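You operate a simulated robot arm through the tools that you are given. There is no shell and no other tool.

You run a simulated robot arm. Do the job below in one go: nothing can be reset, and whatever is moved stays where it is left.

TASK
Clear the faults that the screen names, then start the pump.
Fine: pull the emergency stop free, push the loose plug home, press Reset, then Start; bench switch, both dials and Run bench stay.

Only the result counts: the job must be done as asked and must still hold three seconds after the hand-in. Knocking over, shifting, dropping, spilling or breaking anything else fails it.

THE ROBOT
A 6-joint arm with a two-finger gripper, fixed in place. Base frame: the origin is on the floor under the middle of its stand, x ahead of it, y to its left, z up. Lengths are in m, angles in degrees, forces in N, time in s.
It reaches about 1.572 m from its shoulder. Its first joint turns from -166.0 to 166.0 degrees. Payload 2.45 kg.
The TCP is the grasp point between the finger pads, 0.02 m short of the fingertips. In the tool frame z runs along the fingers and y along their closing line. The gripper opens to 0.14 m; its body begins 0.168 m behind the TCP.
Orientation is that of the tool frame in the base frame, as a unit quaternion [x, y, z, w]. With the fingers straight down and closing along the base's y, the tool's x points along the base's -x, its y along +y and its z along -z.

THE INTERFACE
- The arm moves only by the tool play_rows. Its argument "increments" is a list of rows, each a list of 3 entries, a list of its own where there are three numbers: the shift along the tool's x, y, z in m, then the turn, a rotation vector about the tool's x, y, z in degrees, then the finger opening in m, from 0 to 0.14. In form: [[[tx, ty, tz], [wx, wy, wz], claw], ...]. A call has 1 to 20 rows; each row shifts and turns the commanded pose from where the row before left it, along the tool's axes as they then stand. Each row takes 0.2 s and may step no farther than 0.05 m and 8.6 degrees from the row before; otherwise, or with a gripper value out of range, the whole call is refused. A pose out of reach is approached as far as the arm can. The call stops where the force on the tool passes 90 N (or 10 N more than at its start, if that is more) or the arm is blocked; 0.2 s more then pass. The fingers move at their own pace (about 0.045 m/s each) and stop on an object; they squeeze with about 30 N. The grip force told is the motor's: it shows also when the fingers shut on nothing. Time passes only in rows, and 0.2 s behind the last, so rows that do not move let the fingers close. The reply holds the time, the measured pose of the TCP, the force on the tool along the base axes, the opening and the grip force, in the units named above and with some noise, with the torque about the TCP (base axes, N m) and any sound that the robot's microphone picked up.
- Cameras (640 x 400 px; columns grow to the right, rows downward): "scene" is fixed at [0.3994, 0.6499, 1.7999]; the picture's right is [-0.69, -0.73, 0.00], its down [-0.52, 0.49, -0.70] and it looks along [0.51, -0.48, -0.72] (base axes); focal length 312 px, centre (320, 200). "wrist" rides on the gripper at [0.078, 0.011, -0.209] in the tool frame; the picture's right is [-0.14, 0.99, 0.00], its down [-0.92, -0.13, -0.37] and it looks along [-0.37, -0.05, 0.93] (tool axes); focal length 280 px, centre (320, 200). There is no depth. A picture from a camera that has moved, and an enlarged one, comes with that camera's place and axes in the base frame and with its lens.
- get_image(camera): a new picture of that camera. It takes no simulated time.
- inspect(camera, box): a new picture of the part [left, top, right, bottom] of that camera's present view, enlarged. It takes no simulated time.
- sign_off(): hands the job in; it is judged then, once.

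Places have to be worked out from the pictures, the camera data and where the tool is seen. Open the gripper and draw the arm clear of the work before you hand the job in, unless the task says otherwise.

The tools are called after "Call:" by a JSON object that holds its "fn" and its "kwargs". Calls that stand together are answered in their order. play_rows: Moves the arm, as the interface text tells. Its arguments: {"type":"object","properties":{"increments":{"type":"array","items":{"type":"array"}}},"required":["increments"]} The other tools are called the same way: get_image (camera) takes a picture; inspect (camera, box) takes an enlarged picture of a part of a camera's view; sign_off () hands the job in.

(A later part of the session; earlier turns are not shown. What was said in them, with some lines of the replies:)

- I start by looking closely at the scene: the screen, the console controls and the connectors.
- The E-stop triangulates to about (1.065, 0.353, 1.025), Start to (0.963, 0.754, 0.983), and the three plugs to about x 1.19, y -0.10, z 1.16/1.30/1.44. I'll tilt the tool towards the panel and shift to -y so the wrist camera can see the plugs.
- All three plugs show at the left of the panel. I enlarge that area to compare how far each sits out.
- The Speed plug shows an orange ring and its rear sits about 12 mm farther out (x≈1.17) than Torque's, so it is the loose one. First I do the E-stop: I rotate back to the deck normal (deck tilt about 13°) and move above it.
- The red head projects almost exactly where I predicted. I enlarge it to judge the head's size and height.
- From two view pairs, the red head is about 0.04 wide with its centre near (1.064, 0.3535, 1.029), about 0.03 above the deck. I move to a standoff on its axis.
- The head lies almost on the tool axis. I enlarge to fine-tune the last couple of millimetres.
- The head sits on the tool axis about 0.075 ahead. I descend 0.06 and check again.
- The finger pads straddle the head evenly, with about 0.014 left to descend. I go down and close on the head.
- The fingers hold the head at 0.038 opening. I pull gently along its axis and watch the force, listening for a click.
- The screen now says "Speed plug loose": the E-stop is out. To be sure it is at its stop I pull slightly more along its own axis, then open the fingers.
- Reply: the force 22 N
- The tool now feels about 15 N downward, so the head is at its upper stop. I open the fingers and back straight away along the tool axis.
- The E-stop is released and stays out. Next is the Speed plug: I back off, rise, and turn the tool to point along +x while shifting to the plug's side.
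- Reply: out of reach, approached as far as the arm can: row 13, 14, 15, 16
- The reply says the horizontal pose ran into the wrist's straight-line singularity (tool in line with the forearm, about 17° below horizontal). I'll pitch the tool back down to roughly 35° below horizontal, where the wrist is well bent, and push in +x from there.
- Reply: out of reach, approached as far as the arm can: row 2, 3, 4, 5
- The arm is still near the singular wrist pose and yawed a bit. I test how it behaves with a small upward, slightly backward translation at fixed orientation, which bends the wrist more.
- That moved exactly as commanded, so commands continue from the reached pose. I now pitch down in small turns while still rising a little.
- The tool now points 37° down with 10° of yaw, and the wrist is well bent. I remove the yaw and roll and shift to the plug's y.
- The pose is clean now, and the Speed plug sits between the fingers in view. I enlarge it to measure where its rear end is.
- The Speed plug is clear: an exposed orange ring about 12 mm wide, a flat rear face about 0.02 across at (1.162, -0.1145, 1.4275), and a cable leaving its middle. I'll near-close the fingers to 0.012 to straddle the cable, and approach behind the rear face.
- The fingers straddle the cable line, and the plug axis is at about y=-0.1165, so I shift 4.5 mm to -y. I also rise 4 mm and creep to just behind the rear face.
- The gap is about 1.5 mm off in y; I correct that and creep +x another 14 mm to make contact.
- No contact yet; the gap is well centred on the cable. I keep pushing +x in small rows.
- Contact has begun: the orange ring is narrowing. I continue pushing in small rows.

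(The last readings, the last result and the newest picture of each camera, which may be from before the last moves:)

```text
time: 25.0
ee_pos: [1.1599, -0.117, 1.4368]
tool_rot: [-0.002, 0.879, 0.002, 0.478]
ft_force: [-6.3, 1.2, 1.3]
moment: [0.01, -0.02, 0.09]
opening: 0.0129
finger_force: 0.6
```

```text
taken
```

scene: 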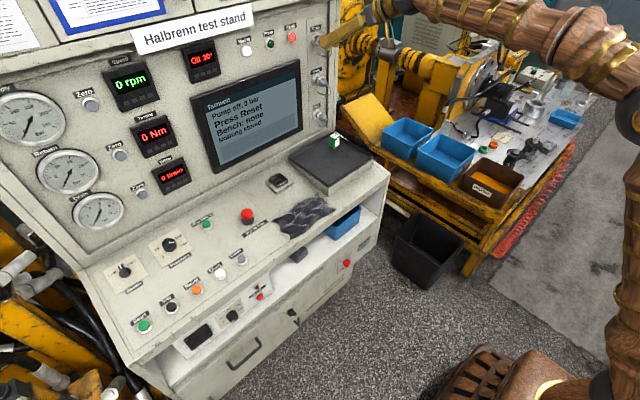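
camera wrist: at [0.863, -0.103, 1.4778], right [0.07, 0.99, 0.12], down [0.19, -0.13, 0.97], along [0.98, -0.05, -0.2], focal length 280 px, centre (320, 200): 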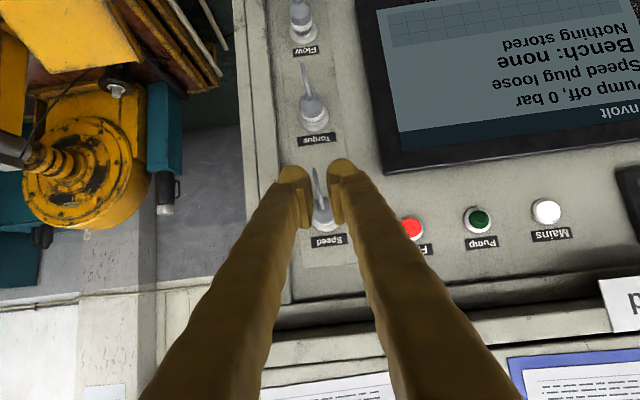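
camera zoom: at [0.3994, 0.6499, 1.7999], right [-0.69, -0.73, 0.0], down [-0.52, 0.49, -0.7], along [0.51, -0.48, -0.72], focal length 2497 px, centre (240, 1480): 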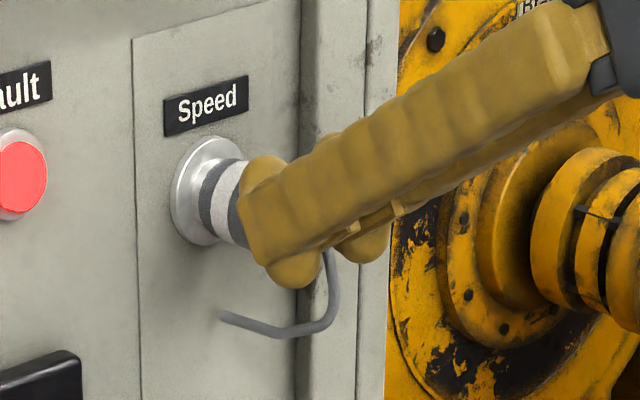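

The speed meter now reads "0 rpm" and the screen says "Press Reset". I push a little more to seat the plug firmly against its stop.

Call:
{"fn": "play_rows", "kwargs": {"increments": [[[-0.0011, 0, 0.0017], [0, 0, 0], 0.012], [[-0.0011, 0, 0.0017], [0, 0, 0], 0.012]]}}

Call:
{"fn": "inspect", "kwargs": {"camera": "scene", "box": [290, 15, 370, 65]}}

```text
time: 25.6
ee_pos: [1.1622, -0.1171, 1.4367]
tool_rot: [0.0, 0.878, 0.002, 0.478]
ft_force: [-34.5, 5.2, 9.8]
moment: [0.09, 0.0, 0.64]
opening: 0.0156
finger_force: 2.2
```

```text
8.00 times, centred on (330, 40) of scene
camera zoom: at [0.3994, 0.6499, 1.7999], right [-0.69, -0.73, 0.0], down [-0.52, 0.49, -0.7], along [0.51, -0.48, -0.72], focal length 2497 px, centre (240, 1480)
```

zoom: 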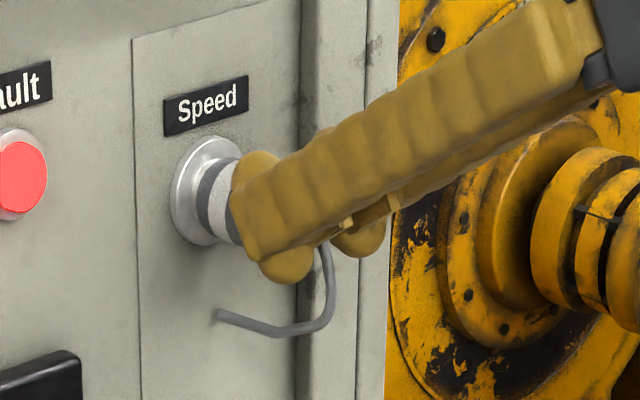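

About 35 N of resistance means the plug is home. I open the fingers a little so they cannot pinch the cable, and withdraw straight along -x.

Call:
{"fn": "play_rows", "kwargs": {"increments": [[[0.0011, 0, -0.0017], [0, 0, 0], 0.03], [[0, 0, 0], [0, 0, 0], 0.03], [[0.0081, 0, -0.0126], [0, 0, 0], 0.03], [[0.0136, 0, -0.021], [0, 0, 0], 0.03], [[0.0217, 0, -0.0336], [0, 0, 0], 0.03], [[0.0217, 0, -0.0336], [0, 0, 0], 0.03]]}}

Call:
{"fn": "inspect", "kwargs": {"camera": "scene", "box": [180, 15, 360, 127]}}

Call:
{"fn": "get_image", "kwargs": {"camera": "wrist"}}

```text
time: 27.0
ee_pos: [1.0423, -0.1194, 1.4327]
tool_rot: [-0.001, 0.879, 0.002, 0.477]
ft_force: [0.3, -1.1, -0.2]
moment: [0.0, -0.04, 0.03]
opening: 0.03
finger_force: 0.1
```

```text
3.56 times, centred on (270, 71) of scene
camera zoom: at [0.3994, 0.6499, 1.7999], right [-0.69, -0.73, 0.0], down [-0.52, 0.49, -0.7], along [0.51, -0.48, -0.72], focal length 1110 px, centre (498, 659)
```

zoom: 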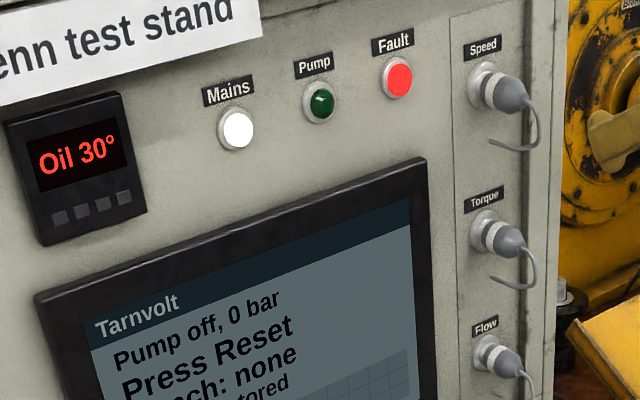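

```text
taken
camera wrist: at [0.8258, -0.11, 1.4818], right [0.07, 0.99, 0.12], down [0.19, -0.13, 0.97], along [0.98, -0.05, -0.2], focal length 280 px, centre (320, 200)
```

wrist: 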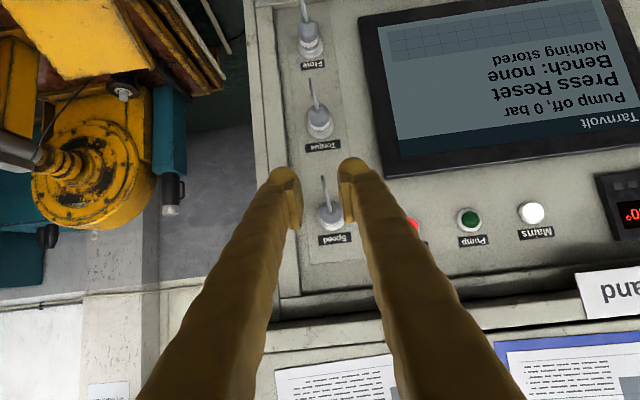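

The plug is seated like its neighbours and the screen asks for Reset. I back off, turn the tool down to the deck normal, close the fingers, and travel to above Reset at about (0.960, 0.602, 0.989).

Call:
{"fn": "play_rows", "kwargs": {"increments": [[[0.0217, 0, -0.0336], [0, 0, 0], 0.03], [[0.0217, 0, -0.0336], [0, 0, 0], 0.02], [[0, 0.045, 0], [0, 7.6, 0], 0.0], [[0, 0.045, 0], [0, 7.6, 0], 0.0], [[0, 0.045, 0], [0, 7.6, 0], 0.0], [[0, 0.045, 0], [0, 7.6, 0], 0.0], [[0, 0.045, 0], [0, 7.6, 0], 0.0], [[0, 0.045, 0], [0, 7.6, 0], 0.0], [[0.00755, 0.0376, 0.0217], [0, 0, 0], 0.0], [[0.00755, 0.0376, 0.0217], [0, 0, 0], 0.0], [[0.00755, 0.0376, 0.0217], [0, 0, 0], 0.0], [[0.00755, 0.0376, 0.0217], [0, 0, 0], 0.0], [[0.00755, 0.0376, 0.0217], [0, 0, 0], 0.0], [[0.00755, 0.0376, 0.0217], [0, 0, 0], 0.0], [[0.00755, 0.0376, 0.0217], [0, 0, 0], 0.0], [[0.00755, 0.0376, 0.0217], [0, 0, 0], 0.0], [[0.00755, 0.0376, 0.0217], [0, 0, 0], 0.0], [[0.00755, 0.0376, 0.0217], [0, 0, 0], 0.0], [[0.00755, 0.0376, 0.0217], [0, 0, 0], 0.0], [[0.00755, 0.0376, 0.0217], [0, 0, 0], 0.0]]}}

Call:
{"fn": "get_image", "kwargs": {"camera": "wrist"}}

Call:
{"fn": "get_image", "kwargs": {"camera": "scene"}}

```text
time: 31.2
ee_pos: [0.9227, 0.6037, 1.1636]
tool_rot: [-0.001, 0.995, 0.002, 0.1]
ft_force: [0.5, 0.4, 1.3]
moment: [0.05, 0.01, 0.0]
opening: 0.0
finger_force: 29.9
```

```text
taken
camera wrist: at [0.8047, 0.6143, 1.3524], right [0.13, 0.99, 0.03], down [0.83, -0.13, 0.55], along [0.54, -0.05, -0.84], focal length 280 px, centre (320, 200)
```

wrist: 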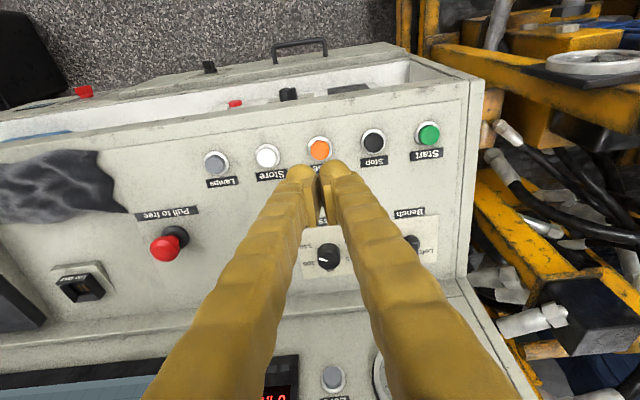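

```text
taken
```

scene: 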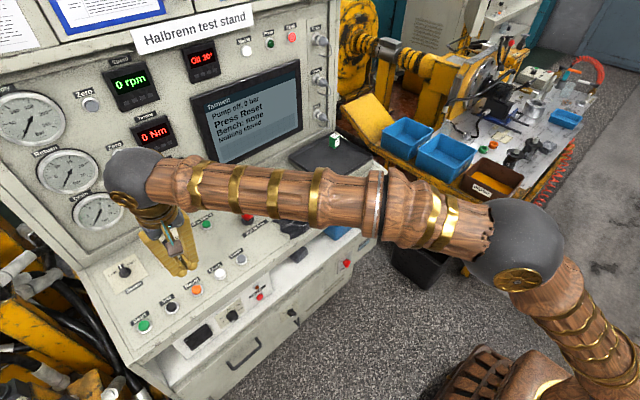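

Reset projects almost on the tool axis. I enlarge to measure the offset.

Call:
{"fn": "inspect", "kwargs": {"camera": "wrist", "box": [240, 110, 400, 210]}}

Call:
{"fn": "inspect", "kwargs": {"camera": "scene", "box": [120, 220, 248, 340]}}

```text
4.00 times, centred on (320, 160) of wrist
camera zoom: at [0.8047, 0.6143, 1.3524], right [0.13, 0.99, 0.03], down [0.83, -0.13, 0.55], along [0.54, -0.05, -0.84], focal length 1122 px, centre (320, 360)
```

zoom: 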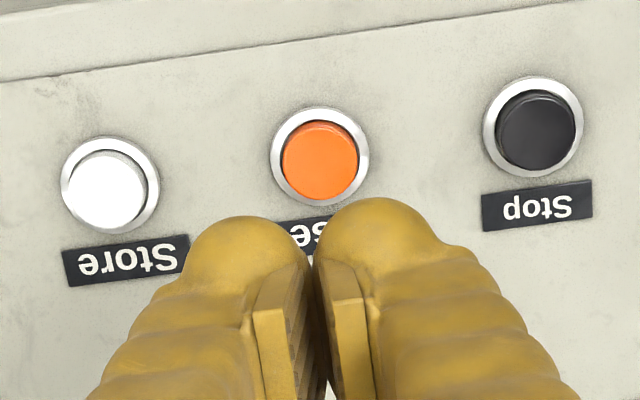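

```text
3.33 times, centred on (184, 280) of scene
camera zoom: at [0.3994, 0.6499, 1.7999], right [-0.69, -0.73, 0.0], down [-0.52, 0.49, -0.7], along [0.51, -0.48, -0.72], focal length 1040 px, centre (773, -67)
```

zoom: 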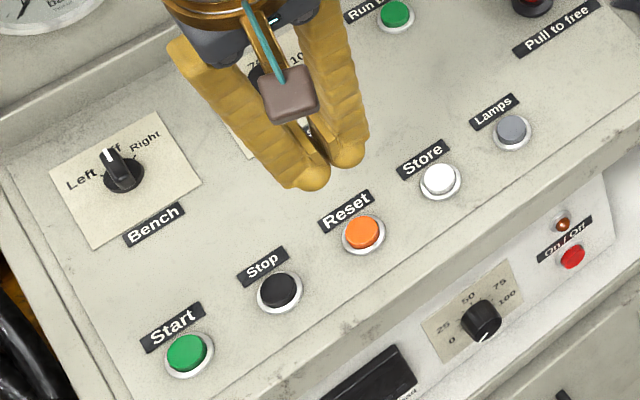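

Reset's top is near (0.962, 0.603, 0.986), about 0.18 ahead on the axis. I descend 0.135 and check alignment before touching.

Call:
{"fn": "play_rows", "kwargs": {"increments": [[[-0.001, 0, 0.045], [0, 0, 0], 0.0], [[0, 0, 0.045], [0, 0, 0], 0.0], [[0, 0, 0.045], [0, 0, 0], 0.0], [[0, 0, 0], [0, 0, 0], 0.0]]}}

Call:
{"fn": "inspect", "kwargs": {"camera": "wrist", "box": [240, 110, 400, 230]}}

Call:
{"fn": "inspect", "kwargs": {"camera": "scene", "box": [140, 240, 240, 310]}}

```text
time: 32.2
ee_pos: [0.9487, 0.6033, 1.0306]
tool_rot: [-0.001, 0.995, 0.001, 0.1]
ft_force: [0.3, 0.7, 0.0]
moment: [-0.01, 0.01, 0.01]
opening: 0.0
finger_force: 29.7
```

```text
3.33 times, centred on (320, 170) of wrist
camera zoom: at [0.8326, 0.6129, 1.2196], right [0.13, 0.99, 0.03], down [0.83, -0.13, 0.54], along [0.54, -0.05, -0.84], focal length 935 px, centre (320, 300)
```

zoom: 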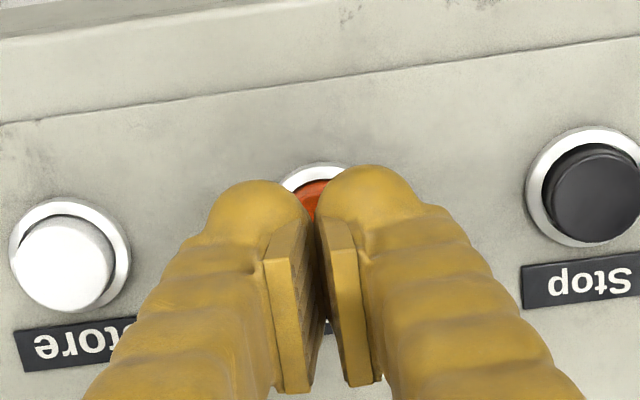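

```text
5.71 times, centred on (190, 275) of scene
camera zoom: at [0.3994, 0.6499, 1.7999], right [-0.69, -0.73, 0.0], down [-0.52, 0.49, -0.7], along [0.51, -0.48, -0.72], focal length 1784 px, centre (1063, -229)
```

zoom: 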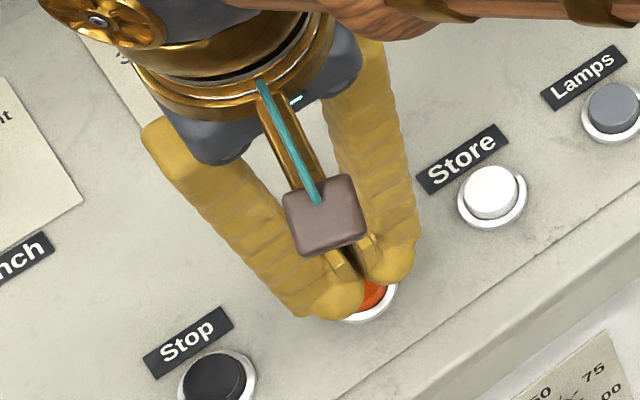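

The tips are centred over Reset, about 0.02 above it. I descend in small rows to press.

Call:
{"fn": "play_rows", "kwargs": {"increments": [[[-0.0015, 0, 0.006], [0, 0, 0], 0.0], [[0, 0, 0.005], [0, 0, 0], 0.0], [[0, 0, 0.004], [0, 0, 0], 0.0], [[0, 0, 0.003], [0, 0, 0], 0.0]]}}

Call:
{"fn": "inspect", "kwargs": {"camera": "scene", "box": [140, 240, 240, 310]}}

Call:
{"fn": "inspect", "kwargs": {"camera": "scene", "box": [180, 60, 320, 180]}}

```text
time: 33.2
ee_pos: [0.9562, 0.6037, 1.014]
tool_rot: [-0.001, 0.995, 0.001, 0.1]
ft_force: [0.5, -0.2, 0.6]
moment: [0.01, 0.01, 0.0]
opening: 0.0001
finger_force: 29.0
```

```text
5.71 times, centred on (190, 275) of scene
camera zoom: at [0.3994, 0.6499, 1.7999], right [-0.69, -0.73, 0.0], down [-0.52, 0.49, -0.7], along [0.51, -0.48, -0.72], focal length 1784 px, centre (1063, -229)
```

zoom: 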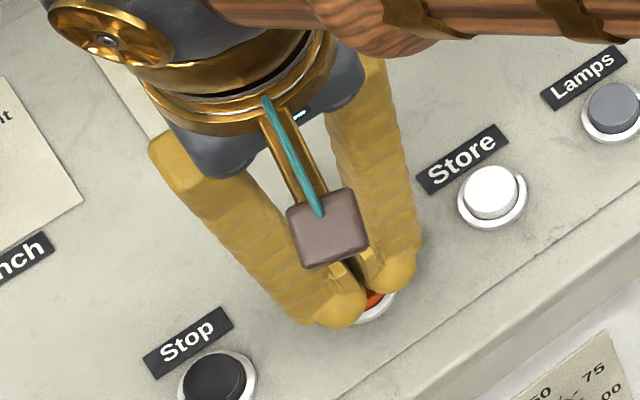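

```text
3.33 times, centred on (250, 120) of scene
camera zoom: at [0.3994, 0.6499, 1.7999], right [-0.69, -0.73, 0.0], down [-0.52, 0.49, -0.7], along [0.51, -0.48, -0.72], focal length 1040 px, centre (553, 467)
```

zoom: 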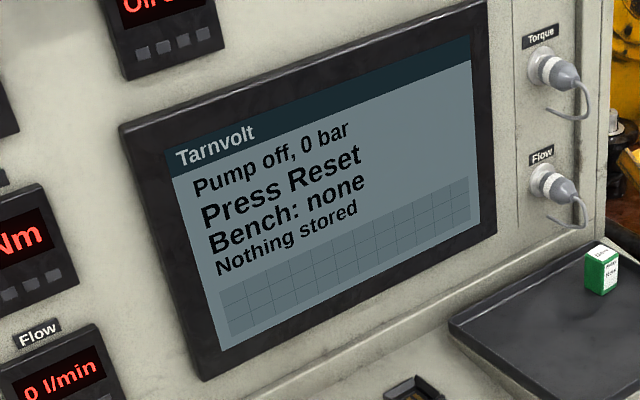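

No contact yet; the tips are about 0.006 to 0.008 above the button. I continue downward slowly.

Call:
{"fn": "play_rows", "kwargs": {"increments": [[[0, 0, 0.003], [0, 0, 0], 0.0], [[0, 0, 0.003], [0, 0, 0], 0.0], [[0, 0, 0.002], [0, 0, 0], 0.0]]}}

Call:
{"fn": "inspect", "kwargs": {"camera": "scene", "box": [180, 60, 320, 180]}}

Call:
{"fn": "inspect", "kwargs": {"camera": "scene", "box": [140, 240, 240, 310]}}

```text
time: 34.0
ee_pos: [0.957, 0.605, 1.0071]
tool_rot: [-0.001, 0.995, 0.001, 0.101]
ft_force: [-7.6, -0.1, 13.2]
moment: [-0.05, 0.22, 0.0]
opening: 0.006
finger_force: 29.1
heard: click
```

```text
3.33 times, centred on (250, 120) of scene
camera zoom: at [0.3994, 0.6499, 1.7999], right [-0.69, -0.73, 0.0], down [-0.52, 0.49, -0.7], along [0.51, -0.48, -0.72], focal length 1040 px, centre (553, 467)
```

zoom: 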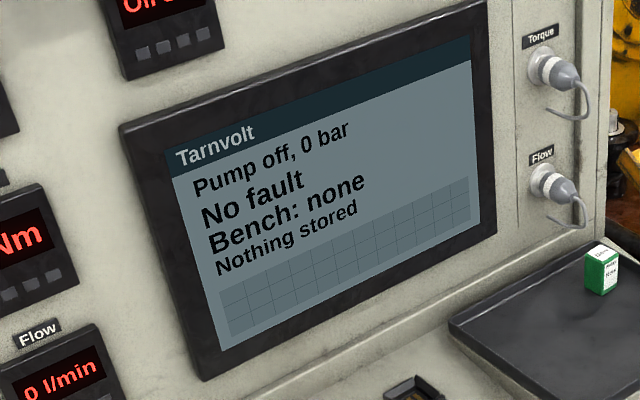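

```text
5.71 times, centred on (190, 275) of scene
camera zoom: at [0.3994, 0.6499, 1.7999], right [-0.69, -0.73, 0.0], down [-0.52, 0.49, -0.7], along [0.51, -0.48, -0.72], focal length 1784 px, centre (1063, -229)
```

zoom: 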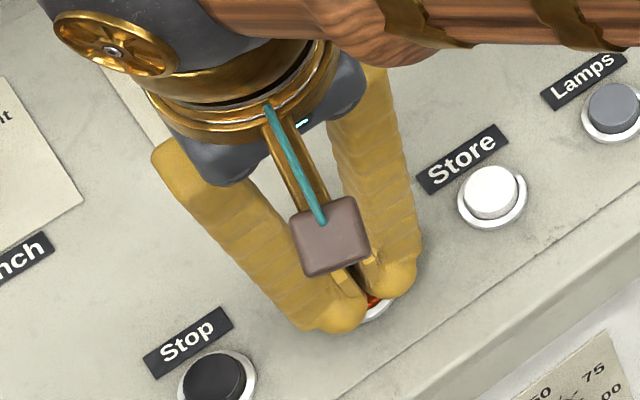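

A click was heard and the screen shows "No fault". I lift 0.08 straight off Reset and move +y to above Start.

Call:
{"fn": "play_rows", "kwargs": {"increments": [[[0, 0, -0.01], [0, 0, 0], 0.0], [[0, 0, -0.03], [0, 0, 0], 0.0], [[0, 0, -0.04], [0, 0, 0], 0.0], [[0, 0.0375, 0], [0, 0, 0], 0.0], [[0, 0.0375, 0], [0, 0, 0], 0.0], [[0, 0.0375, 0], [0, 0, 0], 0.0], [[0, 0.0375, 0], [0, 0, 0], 0.0], [[0, 0, 0], [0, 0, 0], 0.0]]}}

Call:
{"fn": "get_image", "kwargs": {"camera": "wrist"}}

Call:
{"fn": "inspect", "kwargs": {"camera": "wrist", "box": [240, 110, 400, 210]}}

Call:
{"fn": "inspect", "kwargs": {"camera": "scene", "box": [90, 250, 240, 370]}}

Call:
{"fn": "get_image", "kwargs": {"camera": "scene"}}

```text
time: 35.8
ee_pos: [0.9424, 0.7553, 1.0855]
tool_rot: [0.0, 0.995, 0.001, 0.101]
ft_force: [-0.7, 1.3, -0.6]
moment: [-0.02, 0.02, -0.01]
opening: 0.0
finger_force: 29.1
```

```text
taken
camera wrist: at [0.8252, 0.7645, 1.2748], right [0.13, 0.99, 0.03], down [0.83, -0.13, 0.54], along [0.54, -0.05, -0.84], focal length 280 px, centre (320, 200)
```

wrist: 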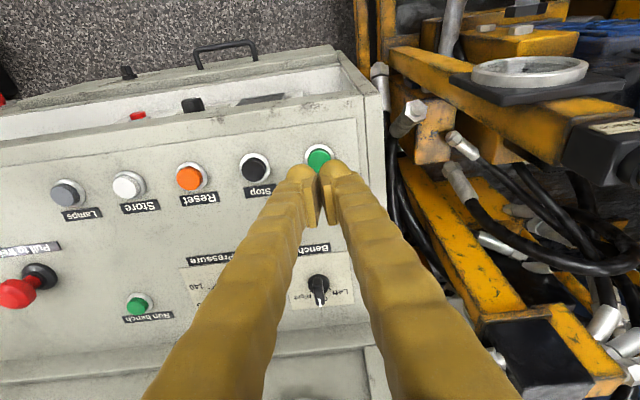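

```text
4.00 times, centred on (320, 160) of wrist
camera zoom: at [0.8252, 0.7645, 1.2748], right [0.13, 0.99, 0.03], down [0.83, -0.13, 0.54], along [0.54, -0.05, -0.84], focal length 1122 px, centre (320, 360)
```

zoom: 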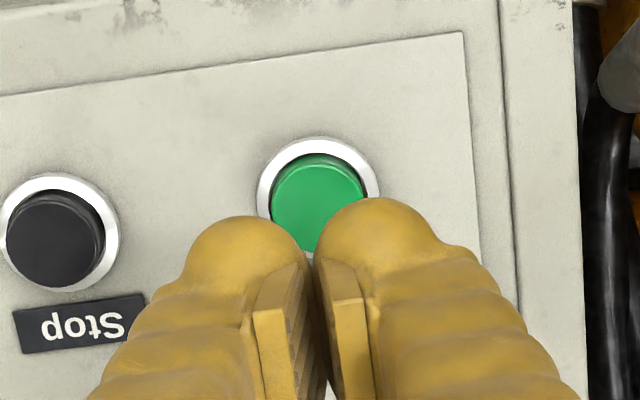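

```text
3.33 times, centred on (165, 310) of scene
camera zoom: at [0.3994, 0.6499, 1.7999], right [-0.69, -0.73, 0.0], down [-0.52, 0.49, -0.7], along [0.51, -0.48, -0.72], focal length 1040 px, centre (837, -167)
```

zoom: 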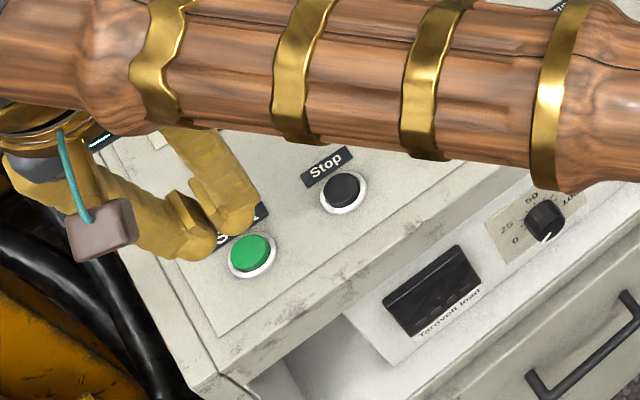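

```text
taken
```

scene: 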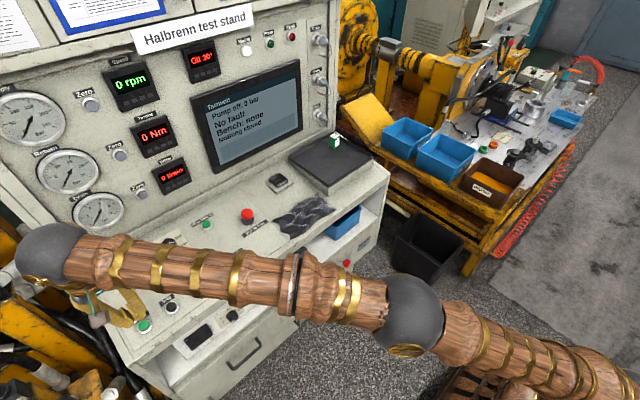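

The Fault lamp is off and the tips are nearly centred over Start at about (0.9614, 0.7537, 0.986). I descend close to it, with a 1 mm correction.

Call:
{"fn": "play_rows", "kwargs": {"increments": [[[0.001, -0.0005, 0.03], [0, 0, 0], 0.0], [[0, 0, 0.025], [0, 0, 0], 0.0], [[0, 0, 0.012], [0, 0, 0], 0.0], [[0, 0, 0.003], [0, 0, 0], 0.0]]}}

Call:
{"fn": "inspect", "kwargs": {"camera": "scene", "box": [90, 250, 240, 370]}}

Call:
{"fn": "inspect", "kwargs": {"camera": "wrist", "box": [240, 130, 400, 230]}}

```text
time: 36.8
ee_pos: [0.9549, 0.7534, 1.0163]
tool_rot: [-0.001, 0.995, 0.001, 0.1]
ft_force: [-0.2, 0.0, -0.5]
moment: [0.03, -0.03, -0.01]
opening: 0.0
finger_force: 29.5
```

```text
3.33 times, centred on (165, 310) of scene
camera zoom: at [0.3994, 0.6499, 1.7999], right [-0.69, -0.73, 0.0], down [-0.52, 0.49, -0.7], along [0.51, -0.48, -0.72], focal length 1040 px, centre (837, -167)
```

zoom: 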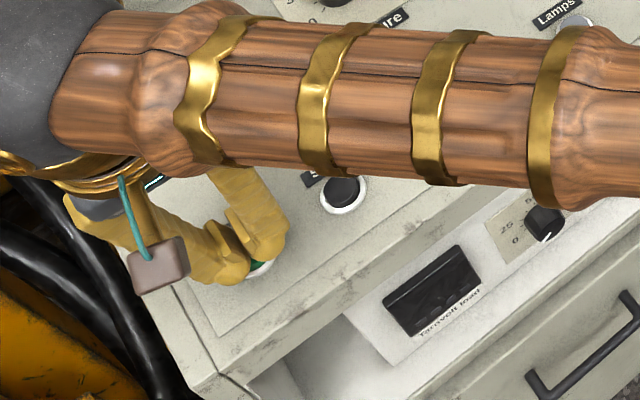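

```text
4.00 times, centred on (320, 180) of wrist
camera zoom: at [0.8379, 0.7638, 1.2052], right [0.13, 0.99, 0.03], down [0.83, -0.13, 0.54], along [0.54, -0.05, -0.84], focal length 1122 px, centre (320, 280)
```

zoom: 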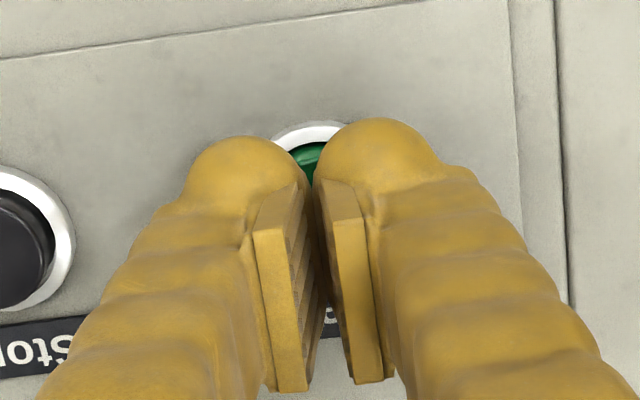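

The tips are centred on Start and a few millimetres above it. I press in small rows as I did with Reset.

Call:
{"fn": "play_rows", "kwargs": {"increments": [[[0, 0, 0.003], [0, 0, 0], 0.0], [[0, 0, 0.003], [0, 0, 0], 0.0], [[0, 0, 0.003], [0, 0, 0], 0.0]]}}

Call:
{"fn": "get_image", "kwargs": {"camera": "scene"}}

```text
time: 37.6
ee_pos: [0.955, 0.7547, 1.0077]
tool_rot: [-0.002, 0.995, 0.001, 0.101]
ft_force: [0.3, 4.1, 9.5]
moment: [0.03, 0.05, -0.03]
opening: 0.006
finger_force: 29.1
heard: click
```

```text
taken
```

scene: 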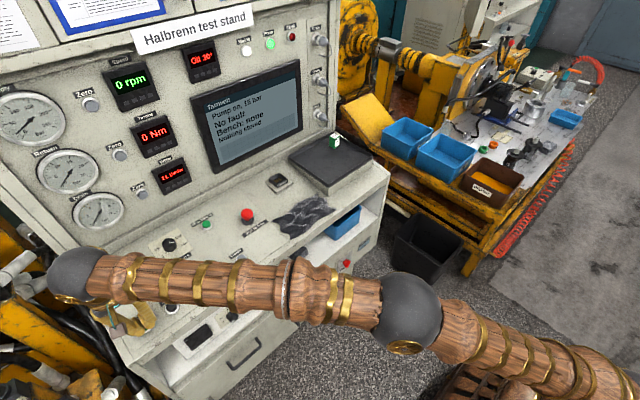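

Click: the pump lamp is lit and the screen shows the pump on at 15 bar. I lift straight off Start, then open the gripper and draw the arm up and back.

Call:
{"fn": "play_rows", "kwargs": {"increments": [[[0, 0, -0.01], [0, 0, 0], 0.0], [[0, 0, -0.03], [0, 0, 0], 0.0], [[0, 0, -0.045], [0, 0, 0], 0.0], [[0, 0, -0.045], [0, 0, 0], 0.0], [[0, 0, -0.045], [0, 0, 0], 0.05], [[0, 0, -0.045], [0, 0, 0], 0.1], [[0.035, -0.02, -0.02], [0, 0, 0], 0.14], [[0.035, -0.02, -0.02], [0, 0, 0], 0.14], [[0.035, -0.02, -0.02], [0, 0, 0], 0.14], [[0.035, -0.02, -0.02], [0, 0, 0], 0.14], [[0.035, -0.02, -0.02], [0, 0, 0], 0.14], [[0.035, -0.02, -0.02], [0, 0, 0], 0.14], [[0.035, -0.02, -0.02], [0, 0, 0], 0.14], [[0, 0, 0], [0, 0, 0], 0.14]]}}

Call:
{"fn": "get_image", "kwargs": {"camera": "scene"}}

Call:
{"fn": "inspect", "kwargs": {"camera": "scene", "box": [80, 20, 360, 200]}}

Call:
{"fn": "get_image", "kwargs": {"camera": "wrist"}}

```text
time: 40.6
ee_pos: [0.6337, 0.6041, 1.3024]
tool_rot: [-0.001, 0.995, 0.001, 0.1]
ft_force: [0.3, -0.3, 0.4]
moment: [-0.04, 0.0, -0.03]
opening: 0.1402
finger_force: 0.0
out of reach, approached as far as the arm can: row 5, 6
```

```text
taken
```

scene: 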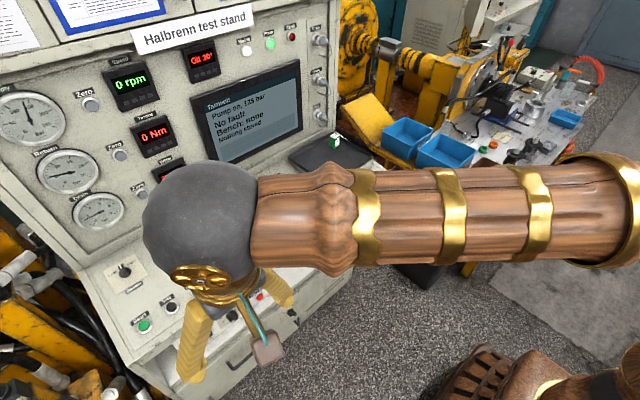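

```text
2.22 times, centred on (220, 110) of scene
camera zoom: at [0.3994, 0.6499, 1.7999], right [-0.69, -0.73, 0.0], down [-0.52, 0.49, -0.7], along [0.51, -0.48, -0.72], focal length 694 px, centre (542, 400)
```

zoom: 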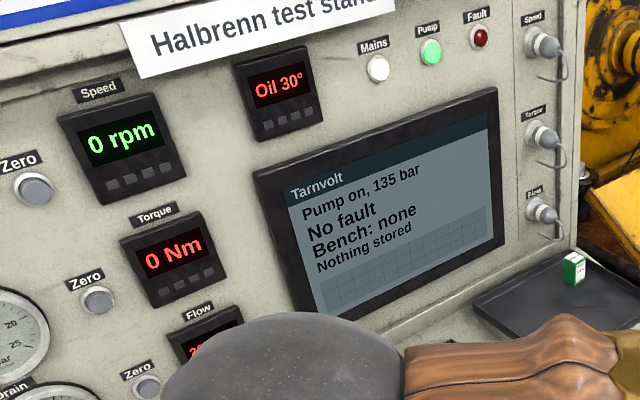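

```text
taken
camera wrist: at [0.5165, 0.6138, 1.4921], right [0.13, 0.99, 0.03], down [0.83, -0.13, 0.54], along [0.54, -0.05, -0.84], focal length 280 px, centre (320, 200)
```

wrist: 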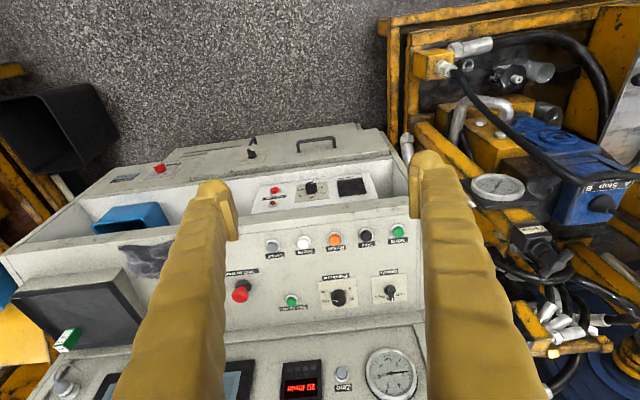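

The pump runs with no fault. I enlarge the deck to verify the dials and switch are untouched, and move the arm back to around its starting place.

Call:
{"fn": "inspect", "kwargs": {"camera": "wrist", "box": [220, 210, 440, 320]}}

Call:
{"fn": "play_rows", "kwargs": {"increments": [[[0.005, -0.04, -0.02], [0, 0, 0], 0.14], [[0.005, -0.04, -0.02], [0, 0, 0], 0.14], [[0.005, -0.04, -0.02], [0, 0, 0], 0.14], [[0.005, -0.04, -0.02], [0, 0, 0], 0.14], [[0.005, -0.04, -0.02], [0, 0, 0], 0.14], [[0.005, -0.04, -0.02], [0, 0, 0], 0.14], [[0.005, -0.04, -0.02], [0, 0, 0], 0.14], [[0.005, -0.04, -0.02], [0, 0, 0], 0.14], [[0.005, -0.04, -0.02], [0, 0, 0], 0.14], [[0.005, -0.04, -0.02], [0, 0, 0], 0.14], [[0, 0, 0], [0, 0, 0], 0.14]]}}

Call:
{"fn": "get_image", "kwargs": {"camera": "scene"}}

Call:
{"fn": "inspect", "kwargs": {"camera": "scene", "box": [180, 20, 400, 180]}}

Call:
{"fn": "inspect", "kwargs": {"camera": "scene", "box": [90, 180, 270, 350]}}

```text
2.91 times, centred on (330, 265) of wrist
camera zoom: at [0.5165, 0.6138, 1.4921], right [0.13, 0.99, 0.03], down [0.83, -0.13, 0.54], along [0.54, -0.05, -0.84], focal length 816 px, centre (291, 11)
```

zoom: 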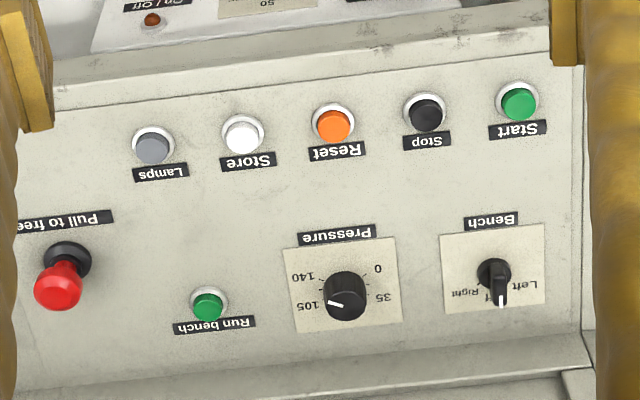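

```text
time: 43.0
ee_pos: [0.5445, 0.2044, 1.4867]
tool_rot: [-0.002, 0.995, 0.001, 0.101]
ft_force: [-0.2, 0.2, 0.1]
moment: [-0.02, -0.02, 0.01]
opening: 0.1402
finger_force: 0.2
```

```text
taken
```

scene: 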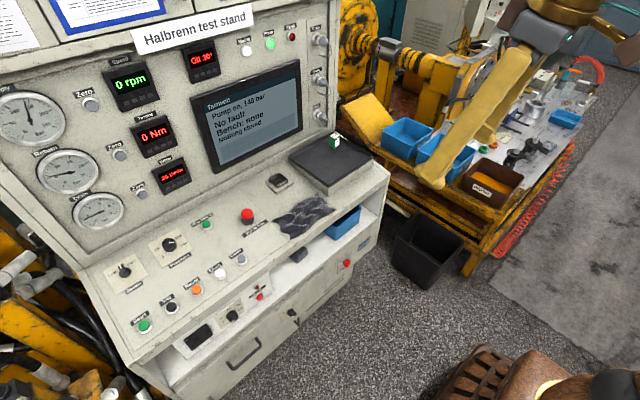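

```text
2.50 times, centred on (290, 100) of scene
camera zoom: at [0.3994, 0.6499, 1.7999], right [-0.69, -0.73, 0.0], down [-0.52, 0.49, -0.7], along [0.51, -0.48, -0.72], focal length 780 px, centre (395, 450)
```

zoom: 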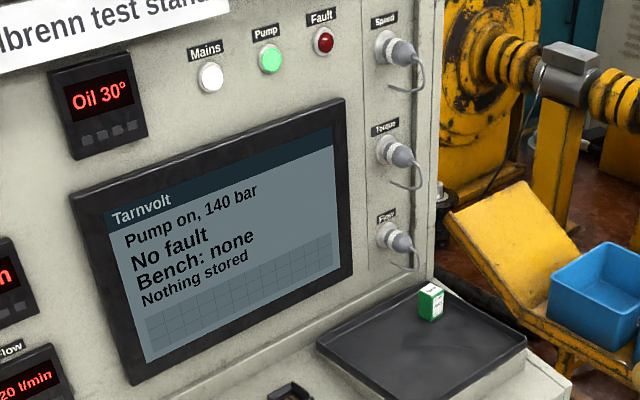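

```text
2.35 times, centred on (180, 265) of scene
camera zoom: at [0.3994, 0.6499, 1.7999], right [-0.69, -0.73, 0.0], down [-0.52, 0.49, -0.7], along [0.51, -0.48, -0.72], focal length 734 px, centre (649, 47)
```

zoom: 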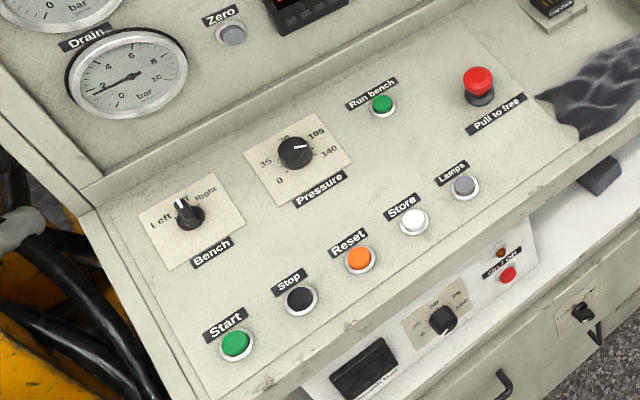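

Pump on at 140 bar, no fault, E-stop out, plug home, and the dials and switch look the same as at the start. I wait about 3 s to confirm it holds.

Call:
{"fn": "play_rows", "kwargs": {"increments": [[[0, 0, 0], [0, 0, 0], 0.14], [[0, 0, 0], [0, 0, 0], 0.14], [[0, 0, 0], [0, 0, 0], 0.14], [[0, 0, 0], [0, 0, 0], 0.14], [[0, 0, 0], [0, 0, 0], 0.14], [[0, 0, 0], [0, 0, 0], 0.14], [[0, 0, 0], [0, 0, 0], 0.14], [[0, 0, 0], [0, 0, 0], 0.14], [[0, 0, 0], [0, 0, 0], 0.14], [[0, 0, 0], [0, 0, 0], 0.14], [[0, 0, 0], [0, 0, 0], 0.14], [[0, 0, 0], [0, 0, 0], 0.14], [[0, 0, 0], [0, 0, 0], 0.14], [[0, 0, 0], [0, 0, 0], 0.14], [[0, 0, 0], [0, 0, 0], 0.14]]}}

Call:
{"fn": "inspect", "kwargs": {"camera": "scene", "box": [180, 20, 400, 180]}}

```text
time: 46.2
ee_pos: [0.5446, 0.2037, 1.4866]
tool_rot: [-0.002, 0.995, 0.001, 0.1]
ft_force: [-0.3, 1.1, -1.1]
moment: [0.03, 0.04, -0.03]
opening: 0.1398
finger_force: 0.1
```

```text
2.50 times, centred on (290, 100) of scene
camera zoom: at [0.3994, 0.6499, 1.7999], right [-0.69, -0.73, 0.0], down [-0.52, 0.49, -0.7], along [0.51, -0.48, -0.72], focal length 780 px, centre (395, 450)
```

zoom: 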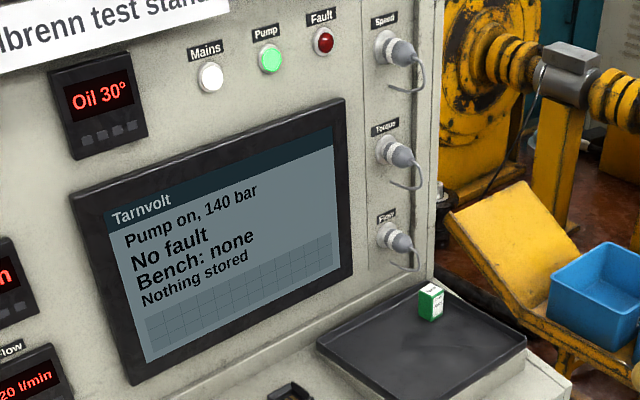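

The state is steady: pump on at 140 bar, no fault, gripper open and arm clear. I hand the job in.

Call:
{"fn": "sign_off", "kwargs": {}}

```text
The job is handed in.
```

The faults are cleared and the pump is running. After a wait of about 3 s the screen still read "Pump on, 140 bar" and "No fault", and I then handed the job in.

- **Emergency stop:** pulled free, and it stayed out.
- **Loose plug:** it was the Speed plug. I pushed it home to a firm stop, and the speed meter now reads 0 rpm.
- **Reset, then Start:** both clicked. The Fault lamp went out and the Pump lamp came on.
- **Left alone:** I did not touch the bench switch, the dials or Run bench. The bench switch and Pressure dial look the same as at the start, and "Bench: none" still shows on the screen.

The gripper is open and the arm is back near its starting place. Nothing else in the pictures was moved or knocked over.
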